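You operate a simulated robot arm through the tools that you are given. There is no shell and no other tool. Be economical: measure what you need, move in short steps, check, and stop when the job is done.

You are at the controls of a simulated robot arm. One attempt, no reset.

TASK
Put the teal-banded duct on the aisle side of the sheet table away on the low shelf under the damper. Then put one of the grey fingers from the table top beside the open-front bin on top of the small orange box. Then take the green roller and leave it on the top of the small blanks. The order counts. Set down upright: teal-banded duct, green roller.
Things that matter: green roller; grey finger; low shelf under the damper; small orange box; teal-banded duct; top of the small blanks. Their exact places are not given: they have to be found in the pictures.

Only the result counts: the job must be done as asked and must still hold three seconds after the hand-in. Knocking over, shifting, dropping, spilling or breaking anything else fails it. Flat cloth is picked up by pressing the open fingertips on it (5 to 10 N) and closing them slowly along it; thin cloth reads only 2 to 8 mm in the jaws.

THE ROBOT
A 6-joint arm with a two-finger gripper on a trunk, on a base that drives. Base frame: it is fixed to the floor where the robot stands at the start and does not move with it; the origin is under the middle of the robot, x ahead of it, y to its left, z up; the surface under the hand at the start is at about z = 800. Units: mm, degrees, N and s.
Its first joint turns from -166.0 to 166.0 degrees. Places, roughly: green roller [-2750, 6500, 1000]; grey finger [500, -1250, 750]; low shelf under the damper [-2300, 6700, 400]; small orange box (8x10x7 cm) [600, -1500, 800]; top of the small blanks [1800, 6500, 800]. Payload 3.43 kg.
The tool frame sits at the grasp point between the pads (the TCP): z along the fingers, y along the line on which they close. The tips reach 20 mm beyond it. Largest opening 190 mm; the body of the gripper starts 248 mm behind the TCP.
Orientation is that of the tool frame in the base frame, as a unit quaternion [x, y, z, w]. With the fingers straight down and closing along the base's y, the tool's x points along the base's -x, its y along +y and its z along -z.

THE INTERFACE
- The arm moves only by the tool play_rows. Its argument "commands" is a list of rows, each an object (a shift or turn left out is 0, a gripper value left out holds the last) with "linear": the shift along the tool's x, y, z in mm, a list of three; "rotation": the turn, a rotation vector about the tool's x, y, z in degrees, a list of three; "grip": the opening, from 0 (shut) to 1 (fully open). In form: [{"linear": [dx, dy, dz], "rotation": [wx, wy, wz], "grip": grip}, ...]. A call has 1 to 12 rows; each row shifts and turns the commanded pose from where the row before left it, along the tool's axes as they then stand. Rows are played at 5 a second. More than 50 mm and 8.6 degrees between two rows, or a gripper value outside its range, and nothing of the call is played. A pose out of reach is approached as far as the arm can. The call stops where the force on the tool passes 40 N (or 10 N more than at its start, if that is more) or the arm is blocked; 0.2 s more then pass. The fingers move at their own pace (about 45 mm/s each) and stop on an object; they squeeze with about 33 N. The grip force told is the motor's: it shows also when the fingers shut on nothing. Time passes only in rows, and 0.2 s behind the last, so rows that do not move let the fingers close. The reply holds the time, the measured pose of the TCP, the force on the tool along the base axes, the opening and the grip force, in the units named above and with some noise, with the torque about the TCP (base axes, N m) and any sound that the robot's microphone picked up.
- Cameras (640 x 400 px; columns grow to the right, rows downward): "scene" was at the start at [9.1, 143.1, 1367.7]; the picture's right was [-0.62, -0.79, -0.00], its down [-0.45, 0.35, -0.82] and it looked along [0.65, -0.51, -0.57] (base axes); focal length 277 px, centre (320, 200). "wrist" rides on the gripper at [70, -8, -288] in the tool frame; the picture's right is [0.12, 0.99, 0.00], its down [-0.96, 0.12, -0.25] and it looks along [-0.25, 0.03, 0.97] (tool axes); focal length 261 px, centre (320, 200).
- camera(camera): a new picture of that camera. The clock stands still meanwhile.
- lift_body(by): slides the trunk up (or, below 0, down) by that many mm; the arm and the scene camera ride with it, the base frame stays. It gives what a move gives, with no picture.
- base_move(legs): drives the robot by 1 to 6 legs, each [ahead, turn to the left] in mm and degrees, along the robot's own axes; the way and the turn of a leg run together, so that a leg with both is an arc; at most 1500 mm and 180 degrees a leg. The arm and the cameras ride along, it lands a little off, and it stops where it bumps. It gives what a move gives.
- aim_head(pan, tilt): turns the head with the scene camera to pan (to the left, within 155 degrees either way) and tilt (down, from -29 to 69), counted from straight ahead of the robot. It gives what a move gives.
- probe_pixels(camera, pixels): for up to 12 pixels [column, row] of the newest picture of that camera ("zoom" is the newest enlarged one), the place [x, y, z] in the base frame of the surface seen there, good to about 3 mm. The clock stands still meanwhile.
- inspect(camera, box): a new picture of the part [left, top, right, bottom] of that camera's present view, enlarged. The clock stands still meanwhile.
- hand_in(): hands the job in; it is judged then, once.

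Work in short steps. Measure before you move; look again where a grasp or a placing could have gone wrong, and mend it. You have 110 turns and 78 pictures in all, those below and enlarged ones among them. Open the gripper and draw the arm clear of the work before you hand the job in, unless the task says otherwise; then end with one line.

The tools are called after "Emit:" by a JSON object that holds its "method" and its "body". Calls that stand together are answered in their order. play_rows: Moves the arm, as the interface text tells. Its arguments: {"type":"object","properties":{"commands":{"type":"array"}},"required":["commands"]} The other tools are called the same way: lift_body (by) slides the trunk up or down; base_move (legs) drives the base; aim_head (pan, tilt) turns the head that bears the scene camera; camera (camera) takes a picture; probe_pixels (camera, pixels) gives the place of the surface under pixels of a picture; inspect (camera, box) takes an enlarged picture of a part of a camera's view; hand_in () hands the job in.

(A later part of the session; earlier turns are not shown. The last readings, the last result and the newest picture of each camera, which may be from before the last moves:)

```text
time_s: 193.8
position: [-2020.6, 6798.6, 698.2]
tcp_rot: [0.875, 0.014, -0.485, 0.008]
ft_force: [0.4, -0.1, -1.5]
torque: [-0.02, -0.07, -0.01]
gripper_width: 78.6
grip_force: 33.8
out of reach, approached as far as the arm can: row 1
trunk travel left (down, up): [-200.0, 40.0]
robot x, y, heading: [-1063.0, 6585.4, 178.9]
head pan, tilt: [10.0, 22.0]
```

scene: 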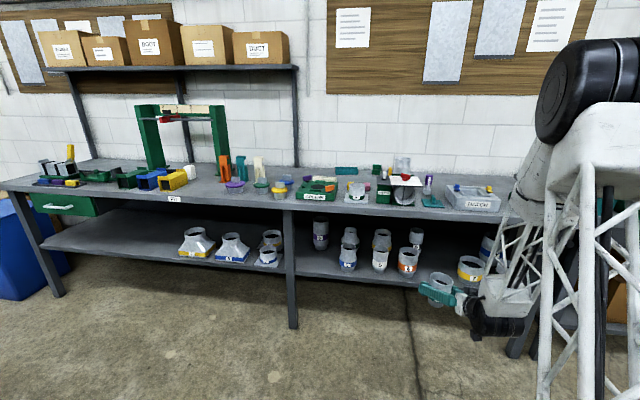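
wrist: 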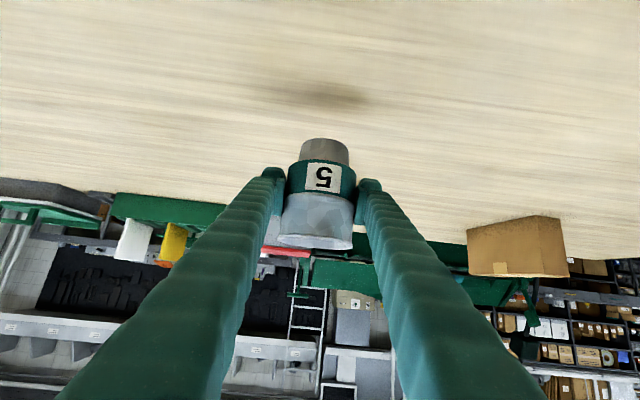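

Aligned at y=6799 with the tool level. I lower the trunk so the duct's bottom is ~15 mm above shelf height, still in front of the shelf edge.

Emit:
{"method": "lift_body", "body": {"by": -178}}

Emit:
{"method": "inspect", "body": {"camera": "scene", "box": [320, 160, 560, 310]}}

Emit:
{"method": "camera", "body": {"camera": "wrist"}}

```text
time_s: 195.7
position: [-2020.1, 6799.6, 518.9]
tcp_rot: [0.874, 0.014, -0.485, 0.007]
ft_force: [0.3, -0.7, -2.8]
torque: [0.0, 0.03, 0.02]
gripper_width: 78.8
grip_force: 33.4
trunk travel left (down, up): [-22.0, 218.0]
robot x, y, heading: [-1062.4, 6588.9, 179.5]
head pan, tilt: [10.0, 22.0]
```

```text
2.67 times, centred on (440, 235) of scene
```

zoom: 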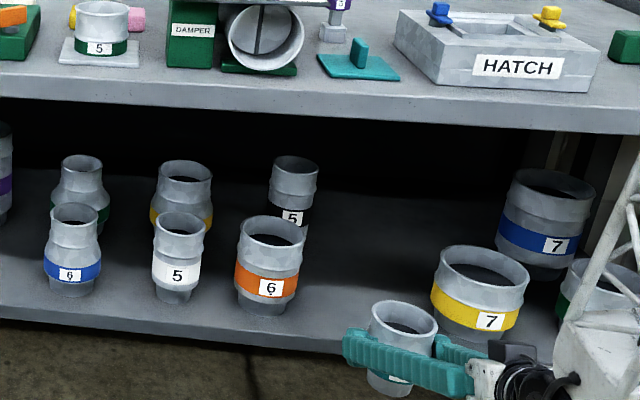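

```text
45 pictures are left
```

wrist: 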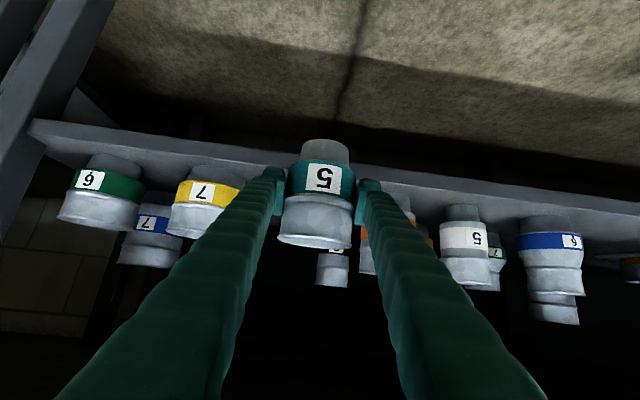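

The duct sits in front of the gap. I verify the neighbours' edges and the shelf edge before driving in.

Emit:
{"method": "probe_pixels", "body": {"camera": "zoom", "pixels": [[436, 290], [478, 310], [300, 260], [268, 270], [340, 310], [340, 335], [200, 325], [400, 290], [290, 200]]}}

```text
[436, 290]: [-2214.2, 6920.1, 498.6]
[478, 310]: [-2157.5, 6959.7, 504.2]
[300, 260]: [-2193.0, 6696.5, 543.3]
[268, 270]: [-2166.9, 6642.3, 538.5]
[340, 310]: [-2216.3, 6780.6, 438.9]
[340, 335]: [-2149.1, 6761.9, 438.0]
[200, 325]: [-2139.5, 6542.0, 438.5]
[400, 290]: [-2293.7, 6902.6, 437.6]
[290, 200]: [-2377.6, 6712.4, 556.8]
```

Gap is y 6697–6915 and the duct is at 6800. I drive 185 mm forward and check the pose.

Emit:
{"method": "base_move", "body": {"legs": [[185, 0]]}}

```text
time_s: 197.3
position: [-2207.5, 6802.6, 519.8]
tcp_rot: [0.874, 0.015, -0.485, 0.008]
ft_force: [-0.2, -0.4, -2.7]
torque: [0.04, 0.01, 0.0]
gripper_width: 78.8
grip_force: 32.9
trunk travel left (down, up): [-22.0, 218.0]
robot x, y, heading: [-1245.0, 6586.1, 179.2]
head pan, tilt: [10.0, 22.0]
```

In the gap at (-2207,6803). I lower the trunk in small steps until contact.

Emit:
{"method": "lift_body", "body": {"by": -15}}

Emit:
{"method": "lift_body", "body": {"by": -3}}

```text
time_s: 197.9
position: [-2207.3, 6801.6, 505.5]
tcp_rot: [0.875, 0.014, -0.485, 0.008]
ft_force: [-0.4, 0.1, -1.7]
torque: [0.02, 0.05, -0.01]
gripper_width: 79.1
grip_force: 33.2
trunk travel left (down, up): [-7.0, 233.0]
robot x, y, heading: [-1247.1, 6587.0, 179.2]
head pan, tilt: [10.0, 22.0]
```

```text
time_s: 198.4
position: [-2206.8, 6802.0, 503.7]
tcp_rot: [0.874, 0.015, -0.486, 0.008]
ft_force: [4.0, -1.2, 18.3]
torque: [0.17, 0.48, 0.01]
gripper_width: 78.5
grip_force: 33.0
trunk travel left (down, up): [-4.0, 236.0]
robot x, y, heading: [-1248.9, 6585.1, 178.9]
head pan, tilt: [10.0, 22.0]
```

Contact at 18 N. I relax by 1 mm and open the fingers to 0.62.

Emit:
{"method": "lift_body", "body": {"by": 1}}

Emit:
{"method": "play_rows", "body": {"commands": [{"grip": 0.5}, {"grip": 0.58}, {"grip": 0.62}, {"grip": 0.62}]}}

Emit:
{"method": "camera", "body": {"camera": "wrist"}}

```text
time_s: 198.9
position: [-2207.5, 6801.3, 505.1]
tcp_rot: [0.874, 0.014, -0.485, 0.008]
ft_force: [-3.4, 0.6, 19.4]
torque: [0.21, 0.83, 0.02]
gripper_width: 78.7
grip_force: 33.2
trunk travel left (down, up): [-5.0, 235.0]
robot x, y, heading: [-1249.2, 6588.3, 178.8]
head pan, tilt: [10.0, 22.0]
```

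```text
time_s: 199.9
position: [-2206.1, 6801.4, 502.4]
tcp_rot: [0.875, 0.015, -0.485, 0.008]
ft_force: [0.5, -0.1, 0.6]
torque: [0.0, 0.03, -0.02]
gripper_width: 117.8
grip_force: 0.1
trunk travel left (down, up): [-5.0, 235.0]
robot x, y, heading: [-1247.7, 6589.9, 179.1]
head pan, tilt: [10.0, 22.0]
```

```text
44 pictures are left
```

wrist: 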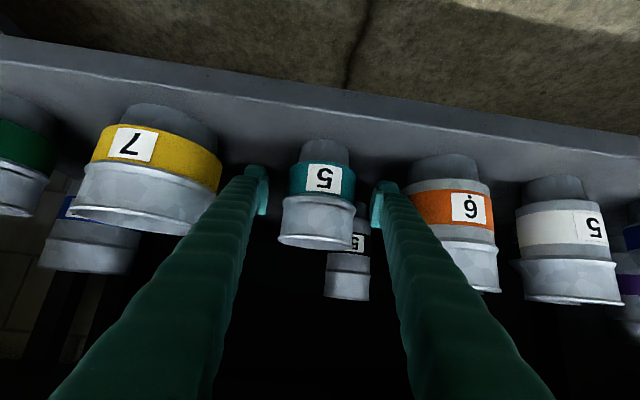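

The duct stands free between the fingers. I back the base straight out and check.

Emit:
{"method": "base_move", "body": {"legs": [[-350, 0]]}}

Emit:
{"method": "inspect", "body": {"camera": "scene", "box": [290, 140, 530, 290]}}

```text
time_s: 202.2
position: [-1855.1, 6790.7, 503.0]
tcp_rot: [0.875, 0.017, -0.484, 0.009]
ft_force: [0.1, 0.1, -0.5]
torque: [0.01, 0.0, -0.01]
gripper_width: 118.0
grip_force: 0.1
trunk travel left (down, up): [-5.0, 235.0]
robot x, y, heading: [-892.0, 6583.0, 179.6]
head pan, tilt: [10.0, 22.0]
```

```text
2.67 times, centred on (410, 215) of scene
```

zoom: 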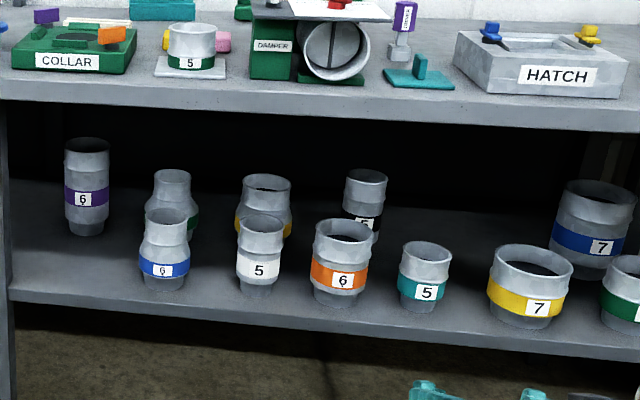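

The teal duct stands upright on the low shelf. While here, I look at the bench top for the green roller.

Emit:
{"method": "lift_body", "body": {"by": 235}}

Emit:
{"method": "inspect", "body": {"camera": "scene", "box": [290, 160, 450, 260]}}

```text
time_s: 204.7
position: [-1856.0, 6790.2, 738.7]
tcp_rot: [0.874, 0.017, -0.485, 0.009]
ft_force: [0.1, -0.1, -0.1]
torque: [0.01, 0.0, 0.01]
gripper_width: 117.6
grip_force: 0.0
trunk travel left (down, up): [-240.0, 0.0]
robot x, y, heading: [-894.8, 6588.3, 179.6]
head pan, tilt: [10.0, 22.0]
```

```text
4.00 times, centred on (370, 210) of scene
```

zoom: 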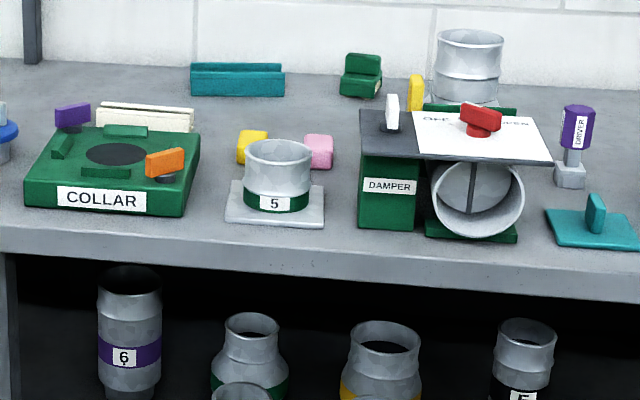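

The green item at zoom (360,75) is a candidate. I enlarge it and probe.

Emit:
{"method": "inspect", "body": {"camera": "scene", "box": [360, 165, 424, 205]}}

Emit:
{"method": "probe_pixels", "body": {"camera": "zoom", "pixels": [[190, 105], [200, 165], [230, 165], [240, 105], [170, 190], [260, 200], [200, 75], [200, 130]]}}

```text
10.00 times, centred on (392, 185) of scene
```

zoom: 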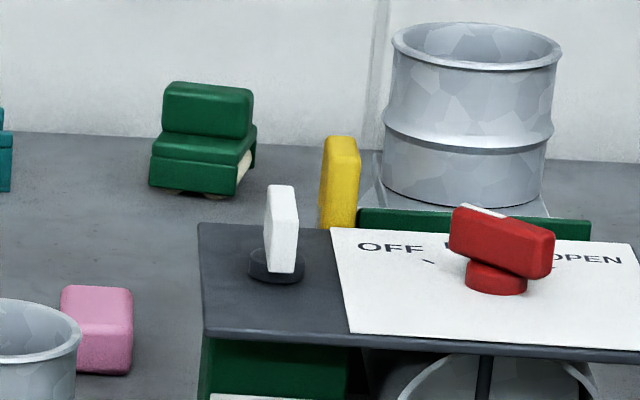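

```text
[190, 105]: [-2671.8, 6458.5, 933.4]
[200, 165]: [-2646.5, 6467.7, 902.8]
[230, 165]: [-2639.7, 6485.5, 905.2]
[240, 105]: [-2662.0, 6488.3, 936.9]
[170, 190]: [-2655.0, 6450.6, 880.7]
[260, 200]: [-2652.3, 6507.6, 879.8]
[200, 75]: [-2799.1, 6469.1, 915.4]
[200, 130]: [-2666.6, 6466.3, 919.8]
```

That is the green roller (cream wheel underneath), at about (-2665,6470,880–940). Now I retract, raise and restore the tool to vertical before driving to the fingers.

Emit:
{"method": "play_rows", "body": {"commands": [{"linear": [-14.7, 0, -40.9], "grip": 1}, {"linear": [-14.7, 0, -40.9]}, {"linear": [-14.7, 0, -40.9]}, {"linear": [-14.7, 0, -40.9]}, {"linear": [-14.7, 0, -40.9]}, {"linear": [-14.7, 0, -40.9]}, {"linear": [-14.7, 0, -40.9]}, {"linear": [-14.7, 0, -40.9]}, {"linear": [-14.7, 0, -40.9]}]}}

Emit:
{"method": "play_rows", "body": {"commands": [{"rotation": [0, 8.5, 0]}, {"rotation": [0, 8.5, 0]}, {"rotation": [0, 8.5, 0]}, {"rotation": [0, 8.5, 0]}, {"rotation": [0, 8.5, 0]}, {"rotation": [0, 8.5, 0]}, {"rotation": [0, 7, 0]}, {"linear": [0, 0, 0]}]}}

Emit:
{"method": "base_move", "body": {"legs": [[0, 92], [1500, 0], [1500, 0], [1500, 0], [1000, 0]]}}

```text
time_s: 206.7
position: [-1614.7, 6800.5, 1044.9]
tcp_rot: [0.875, 0.018, -0.483, 0.011]
ft_force: [-0.7, 1.1, 0.2]
torque: [-0.07, 0.01, 0.08]
gripper_width: 190.1
grip_force: 0.0
trunk travel left (down, up): [-240.0, 0.0]
robot x, y, heading: [-893.8, 6583.3, 179.8]
head pan, tilt: [10.0, 22.0]
```

```text
time_s: 208.4
position: [-1614.1, 6799.1, 1045.0]
tcp_rot: [1.0, 0.021, 0.001, 0.001]
ft_force: [-0.3, -0.1, -0.5]
torque: [0.0, -0.04, -0.02]
gripper_width: 189.9
grip_force: 0.0
trunk travel left (down, up): [-240.0, 0.0]
robot x, y, heading: [-894.8, 6586.3, 179.6]
head pan, tilt: [10.0, 22.0]
```

```text
time_s: 238.9
position: [-853.7, 353.2, 1045.3]
tcp_rot: [0.673, 0.74, 0.0, 0.0]
ft_force: [0.1, 0.5, -0.5]
torque: [-0.01, 0.01, 0.0]
gripper_width: 190.0
grip_force: 0.0
trunk travel left (down, up): [-240.0, 0.0]
robot x, y, heading: [-676.0, 1078.5, -87.4]
head pan, tilt: [10.0, 22.0]
```

I continue to y≈-1240 and turn to face the table, then look.

Emit:
{"method": "base_move", "body": {"legs": [[1500, 0], [820, 0], [0, 87.4]]}}

Emit:
{"method": "aim_head", "body": {"pan": 0, "tilt": 25}}

Emit:
{"method": "camera", "body": {"camera": "scene"}}

```text
time_s: 254.2
position: [118.2, -1460.4, 1045.1]
tcp_rot: [-0.022, 1.0, 0.0, 0.0]
ft_force: [-1.1, -0.4, 0.1]
torque: [0.03, -0.01, 0.02]
gripper_width: 190.0
grip_force: 0.0
trunk travel left (down, up): [-240.0, 0.0]
robot x, y, heading: [-598.9, -1243.3, -0.2]
head pan, tilt: [10.0, 22.0]
```

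```text
time_s: 254.9
position: [116.8, -1460.4, 1045.3]
tcp_rot: [-0.023, 1.0, 0.0, 0.001]
ft_force: [-0.5, -0.1, -0.5]
torque: [-0.01, -0.03, 0.03]
gripper_width: 190.1
grip_force: 0.0
trunk travel left (down, up): [-240.0, 0.0]
robot x, y, heading: [-599.1, -1249.4, -0.3]
head pan, tilt: [0.0, 25.0]
```

```text
40 pictures are left
```

scene: 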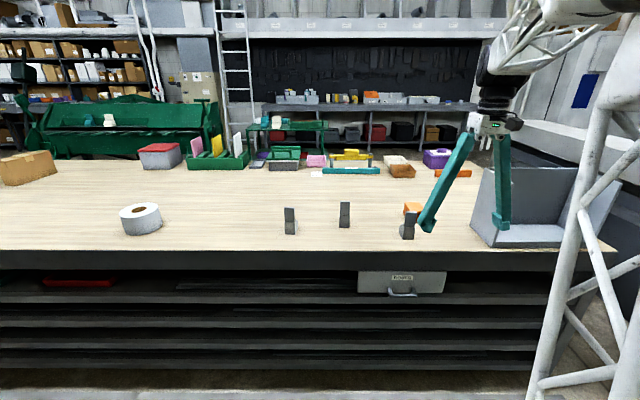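

The three fingers and the box are clear. I shift the arm left by 240 mm and raise 60, drive forward 540, then look from the wrist.

Emit:
{"method": "play_rows", "body": {"commands": [{"linear": [0, 48, -12]}, {"linear": [0, 48, -12]}, {"linear": [0, 48, -12]}, {"linear": [0, 48, -12]}, {"linear": [30, 48, -12]}, {"linear": [48, 0, 0]}, {"linear": [48, 0, 0]}, {"linear": [48, 0, 0]}]}}

Emit:
{"method": "base_move", "body": {"legs": [[540, 0]]}}

Emit:
{"method": "camera", "body": {"camera": "wrist"}}

Emit:
{"method": "aim_head", "body": {"pan": -10, "tilt": 40}}

Emit:
{"method": "camera", "body": {"camera": "scene"}}

```text
refused: row 5 steps farther than a row can; nothing moved
```

```text
time_s: 258.1
position: [655.2, -1464.0, 1044.8]
tcp_rot: [-0.021, 1.0, 0.0, 0.0]
ft_force: [0.5, -0.7, -0.1]
torque: [-0.01, 0.02, -0.01]
gripper_width: 190.2
grip_force: 0.1
trunk travel left (down, up): [-240.0, 0.0]
robot x, y, heading: [-65.9, -1247.5, -0.4]
head pan, tilt: [0.0, 25.0]
```

```text
39 pictures are left
```

wrist: 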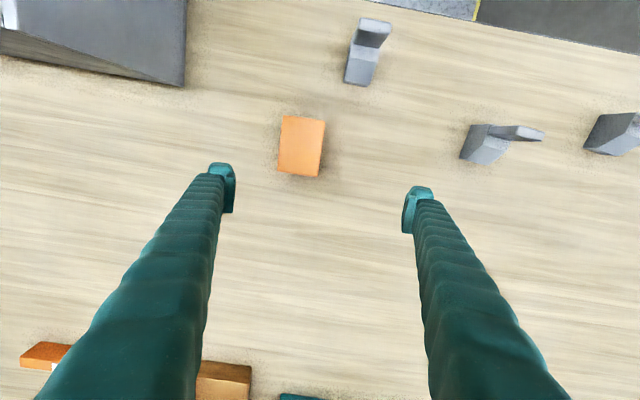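

```text
time_s: 258.8
position: [656.1, -1464.7, 1045.0]
tcp_rot: [-0.022, 1.0, 0.0, 0.001]
ft_force: [-0.6, 0.3, 0.5]
torque: [0.02, -0.02, 0.03]
gripper_width: 190.3
grip_force: 0.0
trunk travel left (down, up): [-240.0, 0.0]
robot x, y, heading: [-65.2, -1250.7, -0.6]
head pan, tilt: [-10.0, 40.0]
```

```text
38 pictures are left
```

scene: 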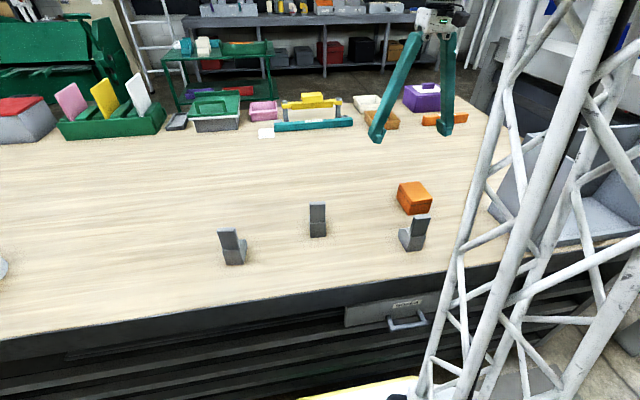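

All good and clear. I zoom on the middle finger (318,220) and the box (413,197) and probe both.

Emit:
{"method": "inspect", "body": {"camera": "scene", "box": [280, 160, 440, 260]}}

Emit:
{"method": "probe_pixels", "body": {"camera": "zoom", "pixels": [[152, 175], [175, 175], [152, 215], [165, 255], [152, 285], [135, 270], [185, 280], [540, 100], [490, 110], [580, 120], [560, 90], [520, 120]]}}

Emit:
{"method": "probe_pixels", "body": {"camera": "wrist", "pixels": [[470, 150], [485, 158], [500, 145], [485, 130], [515, 133], [540, 133], [283, 120], [323, 123], [280, 168], [317, 173], [300, 145]]}}

```text
4.00 times, centred on (360, 210) of scene
```

zoom: 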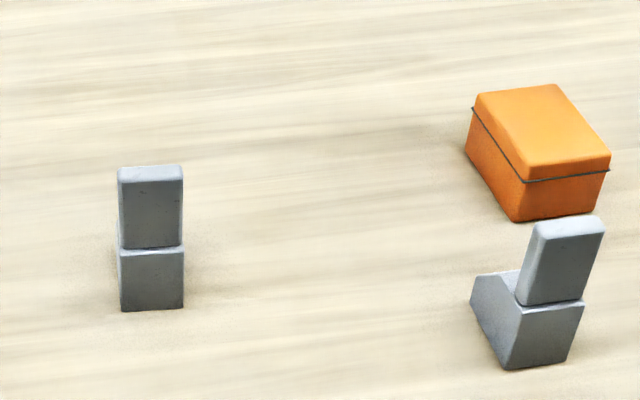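

```text
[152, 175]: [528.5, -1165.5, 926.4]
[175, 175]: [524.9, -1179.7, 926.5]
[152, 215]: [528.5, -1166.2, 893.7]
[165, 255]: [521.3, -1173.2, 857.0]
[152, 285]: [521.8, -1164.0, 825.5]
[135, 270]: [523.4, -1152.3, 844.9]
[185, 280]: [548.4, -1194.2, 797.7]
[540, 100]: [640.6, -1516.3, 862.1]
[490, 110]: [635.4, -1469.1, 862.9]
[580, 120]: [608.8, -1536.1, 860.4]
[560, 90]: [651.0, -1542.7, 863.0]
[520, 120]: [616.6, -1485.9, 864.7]
```

```text
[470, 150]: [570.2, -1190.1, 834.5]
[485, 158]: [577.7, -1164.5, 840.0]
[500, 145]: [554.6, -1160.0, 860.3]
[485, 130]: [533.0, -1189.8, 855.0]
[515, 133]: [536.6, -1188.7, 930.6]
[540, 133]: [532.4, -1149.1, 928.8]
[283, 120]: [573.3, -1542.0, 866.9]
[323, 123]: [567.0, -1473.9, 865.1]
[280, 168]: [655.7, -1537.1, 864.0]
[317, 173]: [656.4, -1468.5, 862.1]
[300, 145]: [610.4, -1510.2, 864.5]
```

The box top is z≈864, spanning x 567–656, y -1541..-1470. The middle finger's upright is x≈520–538, y -1193..-1147, top 928. I move above it at z 1045.

Emit:
{"method": "play_rows", "body": {"commands": [{"linear": [13.7, 43, 0]}, {"linear": [13.7, 43, 0]}, {"linear": [13.7, 43, 0]}, {"linear": [13.7, 43, 0]}, {"linear": [13.7, 43, 0]}, {"linear": [13.7, 43, 0]}, {"linear": [13.7, 43, 0]}, {"linear": [0, 0, 0]}]}}

Emit:
{"method": "camera", "body": {"camera": "wrist"}}

```text
time_s: 260.6
position: [547.0, -1169.0, 1045.9]
tcp_rot: [-0.02, 1.0, 0.0, 0.0]
ft_force: [-0.3, 0.3, -0.1]
torque: [0.01, -0.02, -0.01]
gripper_width: 190.2
grip_force: 0.0
trunk travel left (down, up): [-240.0, 0.0]
robot x, y, heading: [-66.1, -1249.0, -0.5]
head pan, tilt: [-10.0, 40.0]
```

```text
36 pictures are left
```

wrist: 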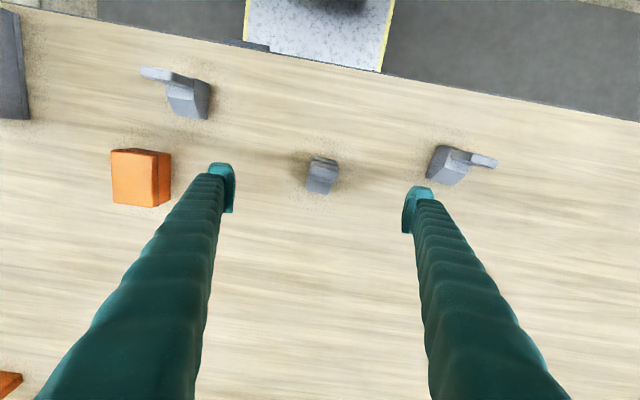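

Emit:
{"method": "inspect", "body": {"camera": "wrist", "box": [280, 140, 360, 210]}}

Emit:
{"method": "probe_pixels", "body": {"camera": "wrist", "pixels": [[311, 158], [336, 160], [308, 190], [331, 194], [310, 175], [335, 178], [320, 185], [322, 192], [322, 170]]}}

```text
5.71 times, centred on (320, 175) of wrist
```

zoom: 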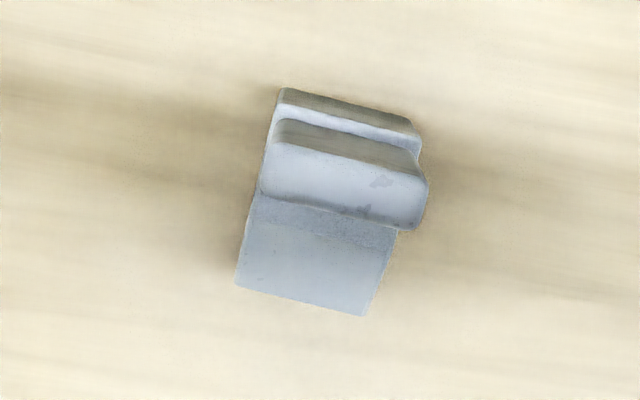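

```text
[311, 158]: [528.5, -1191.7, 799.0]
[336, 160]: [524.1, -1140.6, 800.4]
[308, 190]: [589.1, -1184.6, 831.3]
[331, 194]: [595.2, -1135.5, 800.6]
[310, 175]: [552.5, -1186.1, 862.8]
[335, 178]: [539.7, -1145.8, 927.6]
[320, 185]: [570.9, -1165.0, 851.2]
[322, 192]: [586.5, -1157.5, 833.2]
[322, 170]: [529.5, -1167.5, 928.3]
```

The finger's faces are turned about 7° from the tool; I rotate to match, descend to z≈862 and close on it.

Emit:
{"method": "play_rows", "body": {"commands": [{"rotation": [0, 0, 7.2]}, {"linear": [0, 2, 46]}, {"linear": [0, 0, 46]}, {"linear": [0, 0, 46]}, {"linear": [0, 0, 45]}, {"linear": [0, 0, 0]}]}}

Emit:
{"method": "play_rows", "body": {"commands": [{"grip": 0.35}, {"grip": 0.3}, {"grip": 0.2}, {"grip": 0.1}, {"grip": 0}, {"grip": 0}, {"grip": 0}, {"grip": 0}, {"grip": 0}, {"grip": 0}, {"grip": 0}]}}

Emit:
{"method": "camera", "body": {"camera": "wrist"}}

```text
time_s: 262.0
position: [548.2, -1167.2, 861.1]
tcp_rot: [0.042, 0.999, -0.001, 0.0]
ft_force: [0.0, -0.1, 0.5]
torque: [0.03, -0.03, 0.0]
gripper_width: 189.6
grip_force: 0.0
trunk travel left (down, up): [-240.0, 0.0]
robot x, y, heading: [-61.2, -1247.8, -0.5]
head pan, tilt: [-10.0, 40.0]
```

```text
time_s: 264.4
position: [547.4, -1168.1, 862.4]
tcp_rot: [0.042, 0.999, 0.0, 0.0]
ft_force: [-0.2, 0.4, 0.6]
torque: [0.01, 0.0, 0.01]
gripper_width: 47.2
grip_force: 32.8
trunk travel left (down, up): [-240.0, 0.0]
robot x, y, heading: [-63.6, -1250.4, -0.7]
head pan, tilt: [-10.0, 40.0]
```

```text
34 pictures are left
```

wrist: 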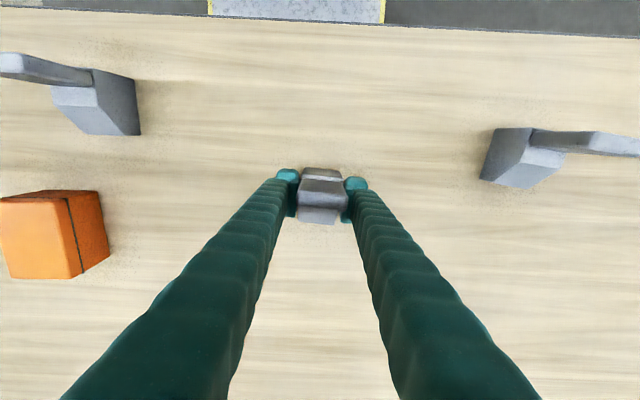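

Gripped at 47 mm. I lift 150, turn 8° to align with the box's edges, and carry it above the box.

Emit:
{"method": "play_rows", "body": {"commands": [{"linear": [0, 0, -50]}, {"linear": [0, 0, -50]}, {"linear": [0, 0, -50]}, {"rotation": [0, 0, -8]}, {"linear": [-4.75, -42.5, 0]}, {"linear": [-4.75, -42.5, 0]}, {"linear": [-4.75, -42.5, 0]}, {"linear": [-4.75, -42.5, 0]}, {"linear": [-4.75, -42.5, 0]}, {"linear": [-4.75, -42.5, 0]}, {"linear": [-4.75, -42.5, 0]}, {"linear": [-4.75, -42.5, 0]}]}}

Emit:
{"method": "camera", "body": {"camera": "wrist"}}

Emit:
{"method": "aim_head", "body": {"pan": -28, "tilt": 36}}

Emit:
{"method": "camera", "body": {"camera": "scene"}}

```text
time_s: 267.0
position: [606.8, -1504.5, 1008.0]
tcp_rot: [-0.028, 1.0, 0.0, 0.001]
ft_force: [-0.7, 0.1, -1.8]
torque: [-0.17, -0.06, -0.01]
gripper_width: 46.9
grip_force: 33.6
trunk travel left (down, up): [-240.0, 0.0]
robot x, y, heading: [-64.8, -1248.2, -0.3]
head pan, tilt: [-10.0, 40.0]
```

```text
33 pictures are left
```

wrist: 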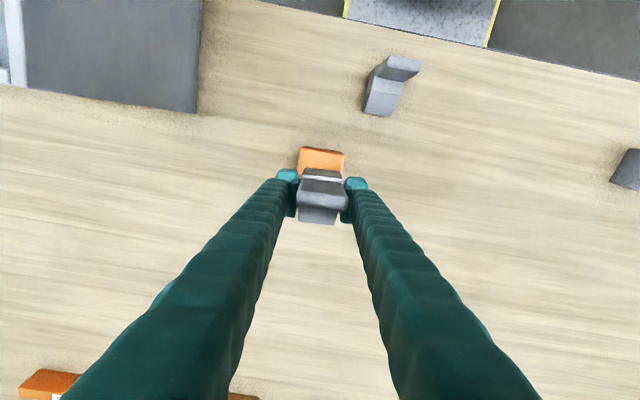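

```text
time_s: 267.8
position: [606.2, -1503.7, 1008.1]
tcp_rot: [-0.027, 1.0, 0.0, -0.001]
ft_force: [0.1, -0.9, -2.4]
torque: [-0.04, 0.02, 0.0]
gripper_width: 47.1
grip_force: 32.7
trunk travel left (down, up): [-240.0, 0.0]
robot x, y, heading: [-62.0, -1248.1, -0.3]
head pan, tilt: [-28.0, 36.0]
```

```text
32 pictures are left
```

scene: 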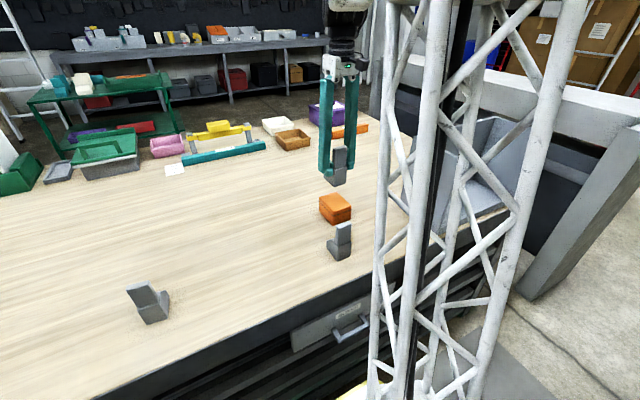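

The finger is above the box; release height is TCP z≈928. I descend to ~932 and check visually.

Emit:
{"method": "play_rows", "body": {"commands": [{"linear": [0, 0, 38]}, {"linear": [0, 0, 38]}, {"linear": [0, 0, 0]}]}}

Emit:
{"method": "inspect", "body": {"camera": "scene", "box": [280, 140, 400, 215]}}

Emit:
{"method": "inspect", "body": {"camera": "wrist", "box": [260, 130, 380, 240]}}

```text
time_s: 268.6
position: [605.7, -1504.0, 932.3]
tcp_rot: [-0.028, 1.0, 0.0, 0.001]
ft_force: [0.5, 0.2, -2.9]
torque: [0.06, 0.03, 0.04]
gripper_width: 47.2
grip_force: 32.6
trunk travel left (down, up): [-240.0, 0.0]
robot x, y, heading: [-60.4, -1247.3, -0.4]
head pan, tilt: [-28.0, 36.0]
```

```text
5.33 times, centred on (340, 178) of scene
```

zoom: 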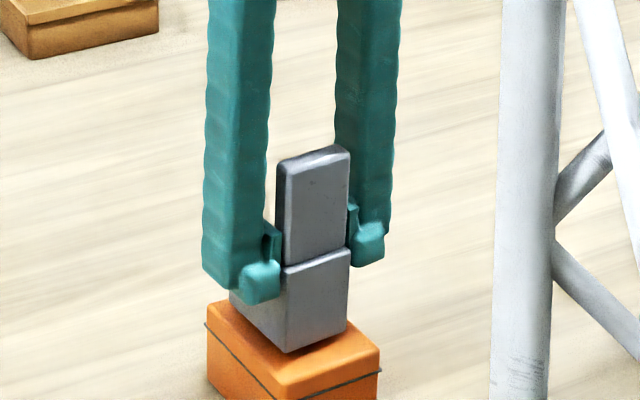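

```text
3.64 times, centred on (320, 185) of wrist
```

zoom: 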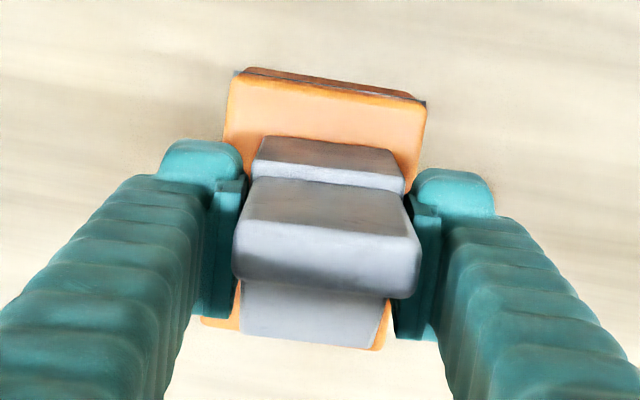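

The finger sits slightly toward the far side; I shift 9 mm back toward me, then lower to contact.

Emit:
{"method": "play_rows", "body": {"commands": [{"linear": [9, 0, 0]}, {"linear": [0, 0, 2]}, {"linear": [0, 0, 1]}, {"linear": [0, 0, 0]}]}}

```text
time_s: 269.6
position: [596.1, -1505.3, 932.4]
tcp_rot: [-0.027, 1.0, 0.0, 0.0]
ft_force: [0.9, -0.4, -2.0]
torque: [-0.03, 0.04, 0.01]
gripper_width: 47.1
grip_force: 32.9
trunk travel left (down, up): [-240.0, 0.0]
robot x, y, heading: [-66.4, -1249.9, -0.6]
head pan, tilt: [-28.0, 36.0]
```

No contact yet; I continue in small steps.

Emit:
{"method": "play_rows", "body": {"commands": [{"linear": [0, 0, 1.5]}, {"linear": [0, 0, 1]}, {"linear": [0, 0, 0]}]}}

Emit:
{"method": "play_rows", "body": {"commands": [{"linear": [0, 0, 1.5]}, {"linear": [0, 0, 0]}]}}

```text
time_s: 270.4
position: [594.8, -1504.5, 931.0]
tcp_rot: [-0.028, 1.0, 0.0, 0.0]
ft_force: [-0.6, 0.1, -1.8]
torque: [0.03, 0.04, -0.02]
gripper_width: 47.2
grip_force: 32.3
trunk travel left (down, up): [-240.0, 0.0]
robot x, y, heading: [-65.5, -1249.7, -0.3]
head pan, tilt: [-28.0, 36.0]
```

```text
time_s: 271.0
position: [595.1, -1504.3, 929.4]
tcp_rot: [-0.029, 1.0, 0.0, 0.0]
ft_force: [0.1, 0.2, -1.3]
torque: [0.01, -0.05, -0.01]
gripper_width: 47.0
grip_force: 33.2
trunk travel left (down, up): [-240.0, 0.0]
robot x, y, heading: [-63.5, -1247.8, -0.7]
head pan, tilt: [-28.0, 36.0]
```

Emit:
{"method": "play_rows", "body": {"commands": [{"linear": [0, 0, 1.2]}, {"linear": [0, 0, 0]}]}}

Emit:
{"method": "play_rows", "body": {"commands": [{"linear": [0, 0, 1]}, {"linear": [0, 0, 0]}]}}

```text
time_s: 271.6
position: [595.4, -1503.9, 927.3]
tcp_rot: [-0.028, 1.0, 0.0, 0.0]
ft_force: [-0.1, 0.8, -1.7]
torque: [0.05, 0.01, -0.01]
gripper_width: 46.9
grip_force: 32.9
trunk travel left (down, up): [-240.0, 0.0]
robot x, y, heading: [-63.4, -1251.8, -0.4]
head pan, tilt: [-28.0, 36.0]
```

```text
time_s: 272.2
position: [596.2, -1504.3, 926.9]
tcp_rot: [-0.028, 1.0, 0.001, 0.0]
ft_force: [-0.3, 0.2, 3.9]
torque: [0.02, -0.01, 0.01]
gripper_width: 46.7
grip_force: 32.9
trunk travel left (down, up): [-240.0, 0.0]
robot x, y, heading: [-64.9, -1250.9, -0.2]
head pan, tilt: [-28.0, 36.0]
```

Contact (≈+5 N). I open gently and lift clear.

Emit:
{"method": "play_rows", "body": {"commands": [{"grip": 0.3}, {"grip": 0.4}, {"grip": 0.5}, {"grip": 0.5}, {"linear": [0, 0, -30]}, {"linear": [0, 0, -45]}, {"linear": [0, 0, -45]}, {"linear": [0, 0, -45]}]}}

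Emit:
{"method": "inspect", "body": {"camera": "scene", "box": [280, 140, 400, 265]}}

Emit:
{"method": "inspect", "body": {"camera": "wrist", "box": [220, 100, 420, 225]}}

```text
time_s: 274.0
position: [593.4, -1503.9, 1093.2]
tcp_rot: [-0.028, 1.0, 0.0, 0.0]
ft_force: [0.0, -0.2, -1.2]
torque: [0.01, 0.08, 0.0]
gripper_width: 94.9
grip_force: 0.1
trunk travel left (down, up): [-240.0, 0.0]
robot x, y, heading: [-64.4, -1249.2, -0.4]
head pan, tilt: [-28.0, 36.0]
```

```text
3.20 times, centred on (340, 202) of scene
```

zoom: 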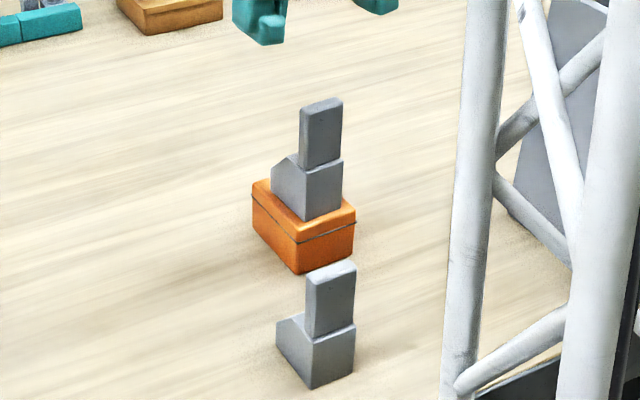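

```text
3.20 times, centred on (320, 162) of wrist
```

zoom: 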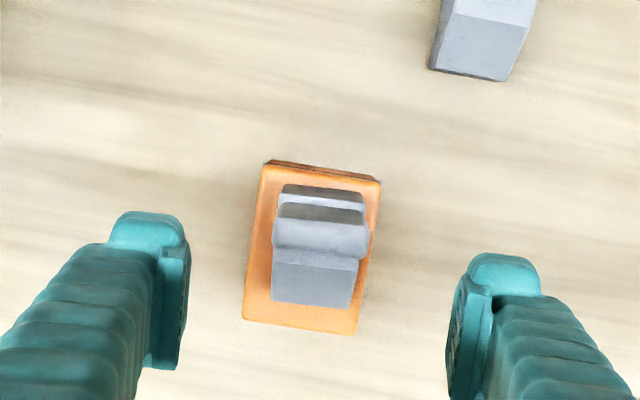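

The finger rests securely on the box. I back away, turn and drive up the aisle for the roller.

Emit:
{"method": "base_move", "body": {"legs": [[-600, 0], [0, 91], [1500, 0], [1500, 0], [1500, 0], [1500, 0]]}}

```text
time_s: 309.5
position: [-205.6, 5402.5, 1093.3]
tcp_rot: [0.711, -0.703, 0.0, 0.0]
ft_force: [-0.7, 0.2, 0.5]
torque: [-0.01, 0.01, -0.02]
gripper_width: 95.1
grip_force: 0.0
trunk travel left (down, up): [-240.0, 0.0]
robot x, y, heading: [-487.1, 4756.5, 87.1]
head pan, tilt: [-28.0, 36.0]
```

I angle left to reach about (-900,6400), then face the bench.

Emit:
{"method": "base_move", "body": {"legs": [[0, 17], [1500, 0], [190, 0], [0, 76]]}}

Emit:
{"method": "aim_head", "body": {"pan": 5, "tilt": 22}}

Emit:
{"method": "camera", "body": {"camera": "scene"}}

```text
time_s: 322.4
position: [-1582.2, 6597.4, 1092.8]
tcp_rot: [0.999, 0.046, 0.0, 0.0]
ft_force: [-0.7, -0.7, -0.1]
torque: [-0.03, -0.01, 0.0]
gripper_width: 95.2
grip_force: 0.0
trunk travel left (down, up): [-240.0, 0.0]
robot x, y, heading: [-917.0, 6364.9, -178.4]
head pan, tilt: [-28.0, 36.0]
```

```text
time_s: 323.4
position: [-1581.1, 6599.2, 1094.2]
tcp_rot: [0.999, 0.046, 0.0, 0.0]
ft_force: [-0.9, 0.3, -0.1]
torque: [0.01, 0.04, 0.01]
gripper_width: 94.7
grip_force: 0.1
trunk travel left (down, up): [-240.0, 0.0]
robot x, y, heading: [-915.5, 6368.0, -178.3]
head pan, tilt: [5.0, 22.0]
```

```text
27 pictures are left
```

scene: 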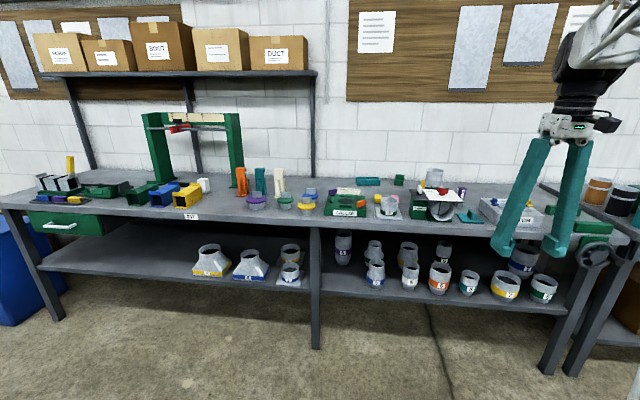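

I align the TCP to y≈6470 and raise it, and measure the heights of items near the path.

Emit:
{"method": "play_rows", "body": {"commands": [{"linear": [-4, 42.5, -20], "grip": 1}, {"linear": [-4, 42.5, -20]}, {"linear": [-4, 42.5, -20], "rotation": [0, 0, 0]}, {"rotation": [0, 0, 5.3]}]}}

Emit:
{"method": "inspect", "body": {"camera": "scene", "box": [350, 150, 510, 250]}}

Emit:
{"method": "probe_pixels", "body": {"camera": "zoom", "pixels": [[340, 80], [340, 100], [195, 110], [185, 125], [330, 145], [375, 165], [150, 210], [300, 255], [205, 150]]}}

```text
time_s: 324.4
position: [-1581.6, 6469.9, 1152.9]
tcp_rot: [1.0, -0.001, 0.0, -0.001]
ft_force: [1.1, -0.1, 0.8]
torque: [0.02, 0.03, 0.01]
gripper_width: 183.8
grip_force: 0.1
trunk travel left (down, up): [-240.0, 0.0]
robot x, y, heading: [-918.4, 6370.0, -178.3]
head pan, tilt: [5.0, 22.0]
```

```text
4.00 times, centred on (430, 200) of scene
```

zoom: 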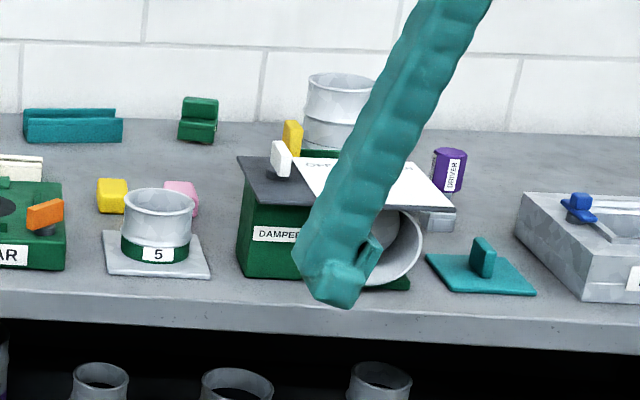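

```text
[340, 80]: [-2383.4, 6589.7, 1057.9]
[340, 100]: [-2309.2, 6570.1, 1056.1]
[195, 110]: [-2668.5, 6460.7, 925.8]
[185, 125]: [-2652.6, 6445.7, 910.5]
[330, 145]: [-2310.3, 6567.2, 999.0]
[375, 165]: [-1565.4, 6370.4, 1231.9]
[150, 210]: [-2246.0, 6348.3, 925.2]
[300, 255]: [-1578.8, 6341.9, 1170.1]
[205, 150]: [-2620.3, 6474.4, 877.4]
```

The tallest item is the pot (top z≈1057 at y≈6590); the tips at z 1133 pass above it. I drive forward 815 toward the bench.

Emit:
{"method": "base_move", "body": {"legs": [[650, 0], [150, 0]]}}

Emit:
{"method": "camera", "body": {"camera": "wrist"}}

```text
time_s: 329.0
position: [-2378.8, 6439.9, 1152.6]
tcp_rot: [1.0, 0.001, 0.0, 0.0]
ft_force: [-0.2, -0.6, 0.1]
torque: [0.0, 0.03, 0.0]
gripper_width: 190.1
grip_force: 0.1
trunk travel left (down, up): [-240.0, 0.0]
robot x, y, heading: [-1711.8, 6338.4, -177.9]
head pan, tilt: [5.0, 22.0]
```

```text
25 pictures are left
```

wrist: 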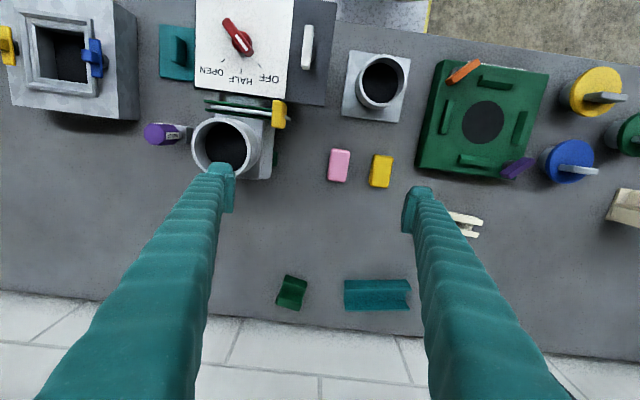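

The roller shows at (292,292), near the reach limit; I drive 40 mm closer and zoom on it.

Emit:
{"method": "base_move", "body": {"legs": [[40, 0]]}}

Emit:
{"method": "inspect", "body": {"camera": "wrist", "box": [250, 240, 346, 300]}}

Emit:
{"method": "probe_pixels", "body": {"camera": "zoom", "pixels": [[320, 140], [250, 120], [300, 90], [350, 160], [380, 130], [240, 180], [330, 220], [280, 150]]}}

```text
time_s: 329.9
position: [-2419.6, 6438.9, 1151.9]
tcp_rot: [1.0, 0.002, 0.0, 0.0]
ft_force: [0.8, 0.5, 0.6]
torque: [0.01, 0.06, -0.02]
gripper_width: 190.0
grip_force: 0.0
trunk travel left (down, up): [-240.0, 0.0]
robot x, y, heading: [-1752.1, 6338.0, -178.4]
head pan, tilt: [5.0, 22.0]
```

```text
6.67 times, centred on (298, 270) of wrist
```

zoom: 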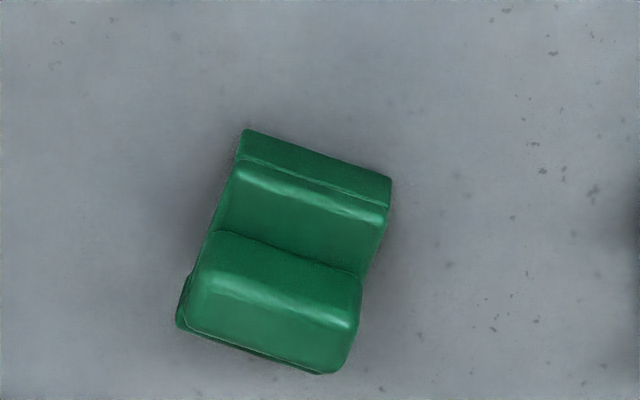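

```text
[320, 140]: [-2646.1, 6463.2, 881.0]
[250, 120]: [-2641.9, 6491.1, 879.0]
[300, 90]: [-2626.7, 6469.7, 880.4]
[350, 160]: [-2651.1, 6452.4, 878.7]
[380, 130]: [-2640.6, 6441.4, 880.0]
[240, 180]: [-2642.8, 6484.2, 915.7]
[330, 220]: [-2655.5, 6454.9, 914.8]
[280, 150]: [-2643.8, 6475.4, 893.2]
```

The roller is turned ~11° relative to the tool. I move over it (z≈1060), rotate to match and look again.

Emit:
{"method": "play_rows", "body": {"commands": [{"linear": [-41.3, -5, 0], "grip": 0.7}, {"linear": [-41.3, -5, 0]}, {"linear": [-41.3, -5, 20]}, {"linear": [-41.3, -5, 20]}, {"linear": [-41.3, -5, 20]}, {"linear": [-41.3, -5, 28]}, {"rotation": [0, 0, 6]}, {"rotation": [0, 0, 5.5]}, {"linear": [0, 0, 0]}]}}

Emit:
{"method": "inspect", "body": {"camera": "wrist", "box": [220, 120, 420, 245]}}

Emit:
{"method": "probe_pixels", "body": {"camera": "zoom", "pixels": [[320, 150], [300, 150], [340, 150], [320, 180], [320, 200], [300, 200], [340, 200], [320, 220]]}}

```text
refused: row 6 steps farther than a row can; nothing moved
```

```text
3.20 times, centred on (320, 182) of wrist
```

zoom: 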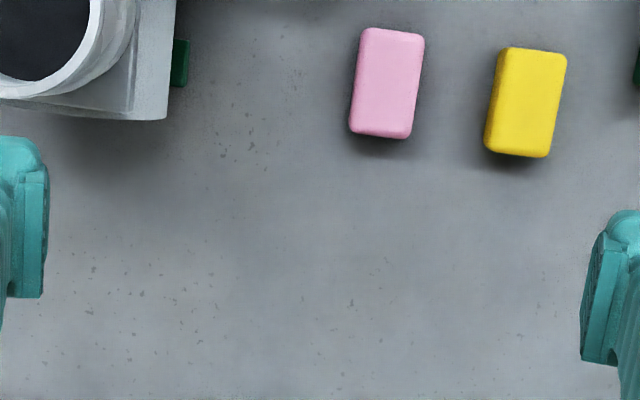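

```text
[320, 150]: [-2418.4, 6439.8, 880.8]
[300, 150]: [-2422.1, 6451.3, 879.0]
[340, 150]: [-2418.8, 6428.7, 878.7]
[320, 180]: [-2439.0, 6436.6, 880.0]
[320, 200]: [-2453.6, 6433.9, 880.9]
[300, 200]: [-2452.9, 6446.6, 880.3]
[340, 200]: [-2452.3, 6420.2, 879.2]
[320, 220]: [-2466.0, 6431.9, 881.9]
```

A row was too long; I resend with smaller steps.

Emit:
{"method": "play_rows", "body": {"commands": [{"linear": [-41.3, -5, 0], "grip": 0.7}, {"linear": [-41.3, -5, 0]}, {"linear": [-41.3, -5, 18]}, {"linear": [-41.3, -5, 18]}, {"linear": [-41.3, -5, 18]}, {"linear": [-41.3, -5, 18]}, {"linear": [0, 0, 20], "rotation": [0, 0, 6]}, {"rotation": [0, 0, 5.5]}, {"linear": [0, 0, 0]}]}}

Emit:
{"method": "inspect", "body": {"camera": "wrist", "box": [220, 120, 420, 245]}}

Emit:
{"method": "probe_pixels", "body": {"camera": "zoom", "pixels": [[320, 150], [300, 150], [340, 150], [320, 180], [320, 200], [280, 200], [360, 200], [320, 230]]}}

```text
time_s: 331.9
position: [-2667.6, 6466.6, 1060.0]
tcp_rot: [0.995, -0.098, -0.001, 0.0]
ft_force: [0.2, 0.5, 0.3]
torque: [0.05, -0.01, -0.02]
gripper_width: 132.9
grip_force: 0.0
trunk travel left (down, up): [-240.0, 0.0]
robot x, y, heading: [-1755.2, 6339.7, -178.2]
head pan, tilt: [5.0, 22.0]
```

```text
3.20 times, centred on (320, 182) of wrist
```

zoom: 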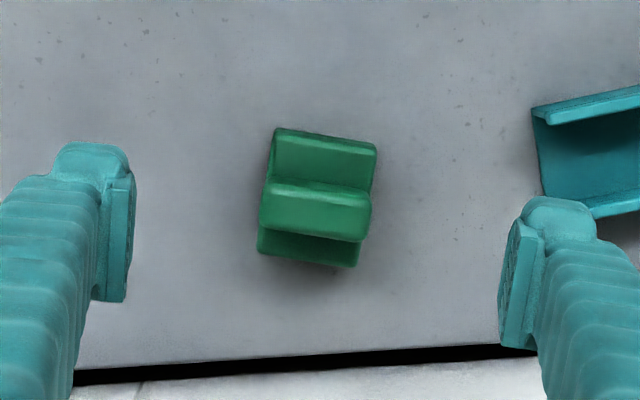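

```text
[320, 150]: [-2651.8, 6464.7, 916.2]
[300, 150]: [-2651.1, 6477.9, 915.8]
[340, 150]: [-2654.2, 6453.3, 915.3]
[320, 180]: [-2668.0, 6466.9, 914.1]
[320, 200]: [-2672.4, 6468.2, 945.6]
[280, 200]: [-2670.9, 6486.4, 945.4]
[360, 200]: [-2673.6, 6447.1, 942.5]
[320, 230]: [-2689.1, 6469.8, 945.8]
```

Aligned; the roller centre is (-2673,6467), z 880–945, and the nearby teal channel is clear. I narrow the fingers, descend to z≈909 and close.

Emit:
{"method": "play_rows", "body": {"commands": [{"linear": [-5, 0, 0], "grip": 0.55}, {"linear": [0, 0, 45]}, {"linear": [0, 0, 45]}, {"linear": [0, 0, 40]}, {"linear": [0, 0, 20]}, {"linear": [0, 0, 0]}]}}

Emit:
{"method": "play_rows", "body": {"commands": [{"grip": 0.3}, {"grip": 0.2}, {"grip": 0.1}, {"grip": 0}, {"grip": 0}, {"grip": 0}, {"grip": 0}]}}

Emit:
{"method": "camera", "body": {"camera": "wrist"}}

```text
time_s: 333.3
position: [-2673.8, 6468.3, 909.8]
tcp_rot: [0.995, -0.099, 0.0, 0.001]
ft_force: [-0.2, 0.0, 0.0]
torque: [-0.01, -0.02, 0.0]
gripper_width: 104.5
grip_force: 0.1
trunk travel left (down, up): [-240.0, 0.0]
robot x, y, heading: [-1754.9, 6338.7, -178.4]
head pan, tilt: [5.0, 22.0]
```

```text
time_s: 334.9
position: [-2673.9, 6468.3, 910.6]
tcp_rot: [0.995, -0.099, 0.0, 0.0]
ft_force: [-0.5, -0.1, 0.4]
torque: [-0.09, -0.03, -0.01]
gripper_width: 55.4
grip_force: 33.1
trunk travel left (down, up): [-240.0, 0.0]
robot x, y, heading: [-1753.6, 6336.5, -178.2]
head pan, tilt: [5.0, 22.0]
```

```text
21 pictures are left
```

wrist: 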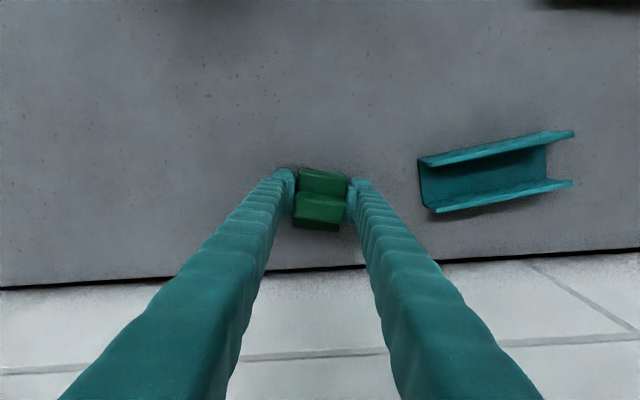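

Gripped (55 mm). I lift to 1060, then retract toward the robot while rising.

Emit:
{"method": "play_rows", "body": {"commands": [{"linear": [0, 0, -30]}, {"linear": [0, 0, -40]}, {"linear": [0, 0, -40]}, {"linear": [0, 0, -40]}, {"linear": [42, 0, -22]}, {"linear": [42, 0, -22]}, {"linear": [42, 0, -22]}, {"linear": [42, 0, -22]}, {"linear": [42, 0, 0]}, {"linear": [42, 0, 0]}]}}

Emit:
{"method": "camera", "body": {"camera": "wrist"}}

```text
time_s: 337.1
position: [-2424.3, 6419.9, 1150.2]
tcp_rot: [0.995, -0.098, 0.0, 0.0]
ft_force: [-0.9, 1.1, -1.9]
torque: [-0.07, -0.21, 0.03]
gripper_width: 55.3
grip_force: 33.6
trunk travel left (down, up): [-240.0, 0.0]
robot x, y, heading: [-1756.2, 6339.9, -178.0]
head pan, tilt: [5.0, 22.0]
```

```text
20 pictures are left
```

wrist: 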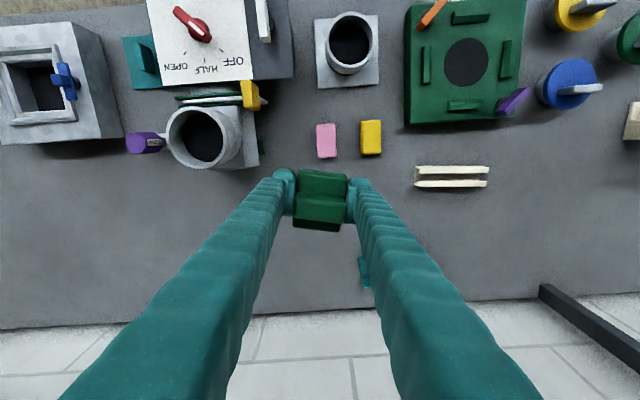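

Securely held. I back out, drive toward the aisle by the blanks table, ending at about (-900,5550) with heading 0.

Emit:
{"method": "base_move", "body": {"legs": [[-850, 0], [0, 88], [820, 0], [0, 90]]}}

```text
time_s: 353.5
position: [-251.3, 5414.3, 1149.5]
tcp_rot: [0.129, 0.992, 0.0, 0.0]
ft_force: [-0.2, 0.2, -1.8]
torque: [0.02, 0.0, 0.01]
gripper_width: 55.1
grip_force: 33.2
trunk travel left (down, up): [-240.0, 0.0]
robot x, y, heading: [-914.9, 5537.7, -1.6]
head pan, tilt: [5.0, 22.0]
```

Now I swing the arm to the robot's left side in the open, keeping height, so it arrives beside the blanks.

Emit:
{"method": "play_rows", "body": {"commands": [{"linear": [40.2, 26.4, 0]}, {"linear": [40.2, 26.4, 0]}, {"linear": [40.2, 26.4, 0]}, {"linear": [40.2, 26.4, 0]}, {"linear": [40.2, 26.4, 0]}, {"linear": [40.2, 26.4, 0]}, {"linear": [40.2, 26.4, 0]}, {"linear": [40.2, 26.4, 0]}]}}

Emit:
{"method": "play_rows", "body": {"commands": [{"linear": [40.2, 26.4, 0]}, {"linear": [40.2, 26.4, 0]}, {"linear": [40.2, 26.4, 0]}, {"linear": [40.2, 26.4, 0]}, {"linear": [40.2, 26.4, 0]}, {"linear": [40.2, 26.4, 0]}, {"linear": [40.2, 26.4, 0]}, {"linear": [40.2, 26.4, 0]}]}}

Emit:
{"method": "base_move", "body": {"legs": [[0, 1.6], [1500, 0], [1120, 0]]}}

Emit:
{"method": "aim_head", "body": {"pan": 75, "tilt": 30}}

Emit:
{"method": "camera", "body": {"camera": "scene"}}

```text
time_s: 355.3
position: [-509.9, 5702.8, 1150.2]
tcp_rot: [0.13, 0.992, 0.0, 0.001]
ft_force: [0.9, 1.2, -1.0]
torque: [0.01, 0.08, -0.01]
gripper_width: 55.1
grip_force: 33.0
trunk travel left (down, up): [-240.0, 0.0]
robot x, y, heading: [-914.8, 5535.0, -1.5]
head pan, tilt: [5.0, 22.0]
```

```text
time_s: 357.1
position: [-767.3, 5989.4, 1148.3]
tcp_rot: [0.13, 0.992, -0.001, 0.0]
ft_force: [0.9, -1.7, -1.1]
torque: [0.18, 0.01, 0.01]
gripper_width: 54.9
grip_force: 33.1
trunk travel left (down, up): [-240.0, 0.0]
robot x, y, heading: [-916.8, 5537.0, -1.7]
head pan, tilt: [5.0, 22.0]
```

```text
time_s: 370.5
position: [1890.4, 6003.5, 1151.1]
tcp_rot: [0.113, 0.994, 0.0, -0.001]
ft_force: [-0.5, 0.7, -1.4]
torque: [0.0, 0.0, 0.01]
gripper_width: 55.2
grip_force: 33.6
trunk travel left (down, up): [-240.0, 0.0]
robot x, y, heading: [1756.8, 5546.6, 0.2]
head pan, tilt: [5.0, 22.0]
```

```text
time_s: 371.9
position: [1888.0, 6002.3, 1151.0]
tcp_rot: [0.114, 0.994, 0.0, 0.0]
ft_force: [-0.2, -0.1, -1.1]
torque: [-0.01, -0.02, -0.03]
gripper_width: 55.0
grip_force: 33.2
trunk travel left (down, up): [-240.0, 0.0]
robot x, y, heading: [1759.8, 5547.1, 0.2]
head pan, tilt: [75.0, 30.0]
```

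```text
19 pictures are left
```

scene: 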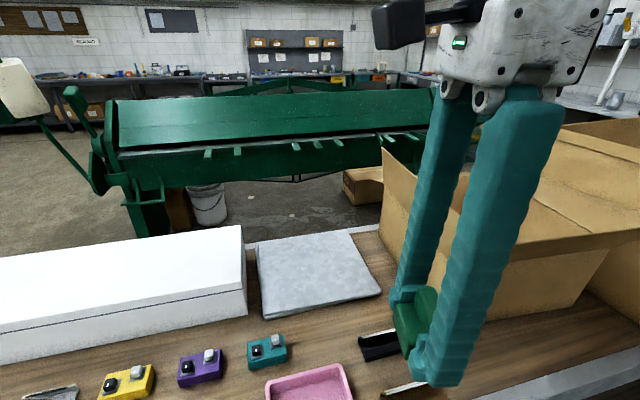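

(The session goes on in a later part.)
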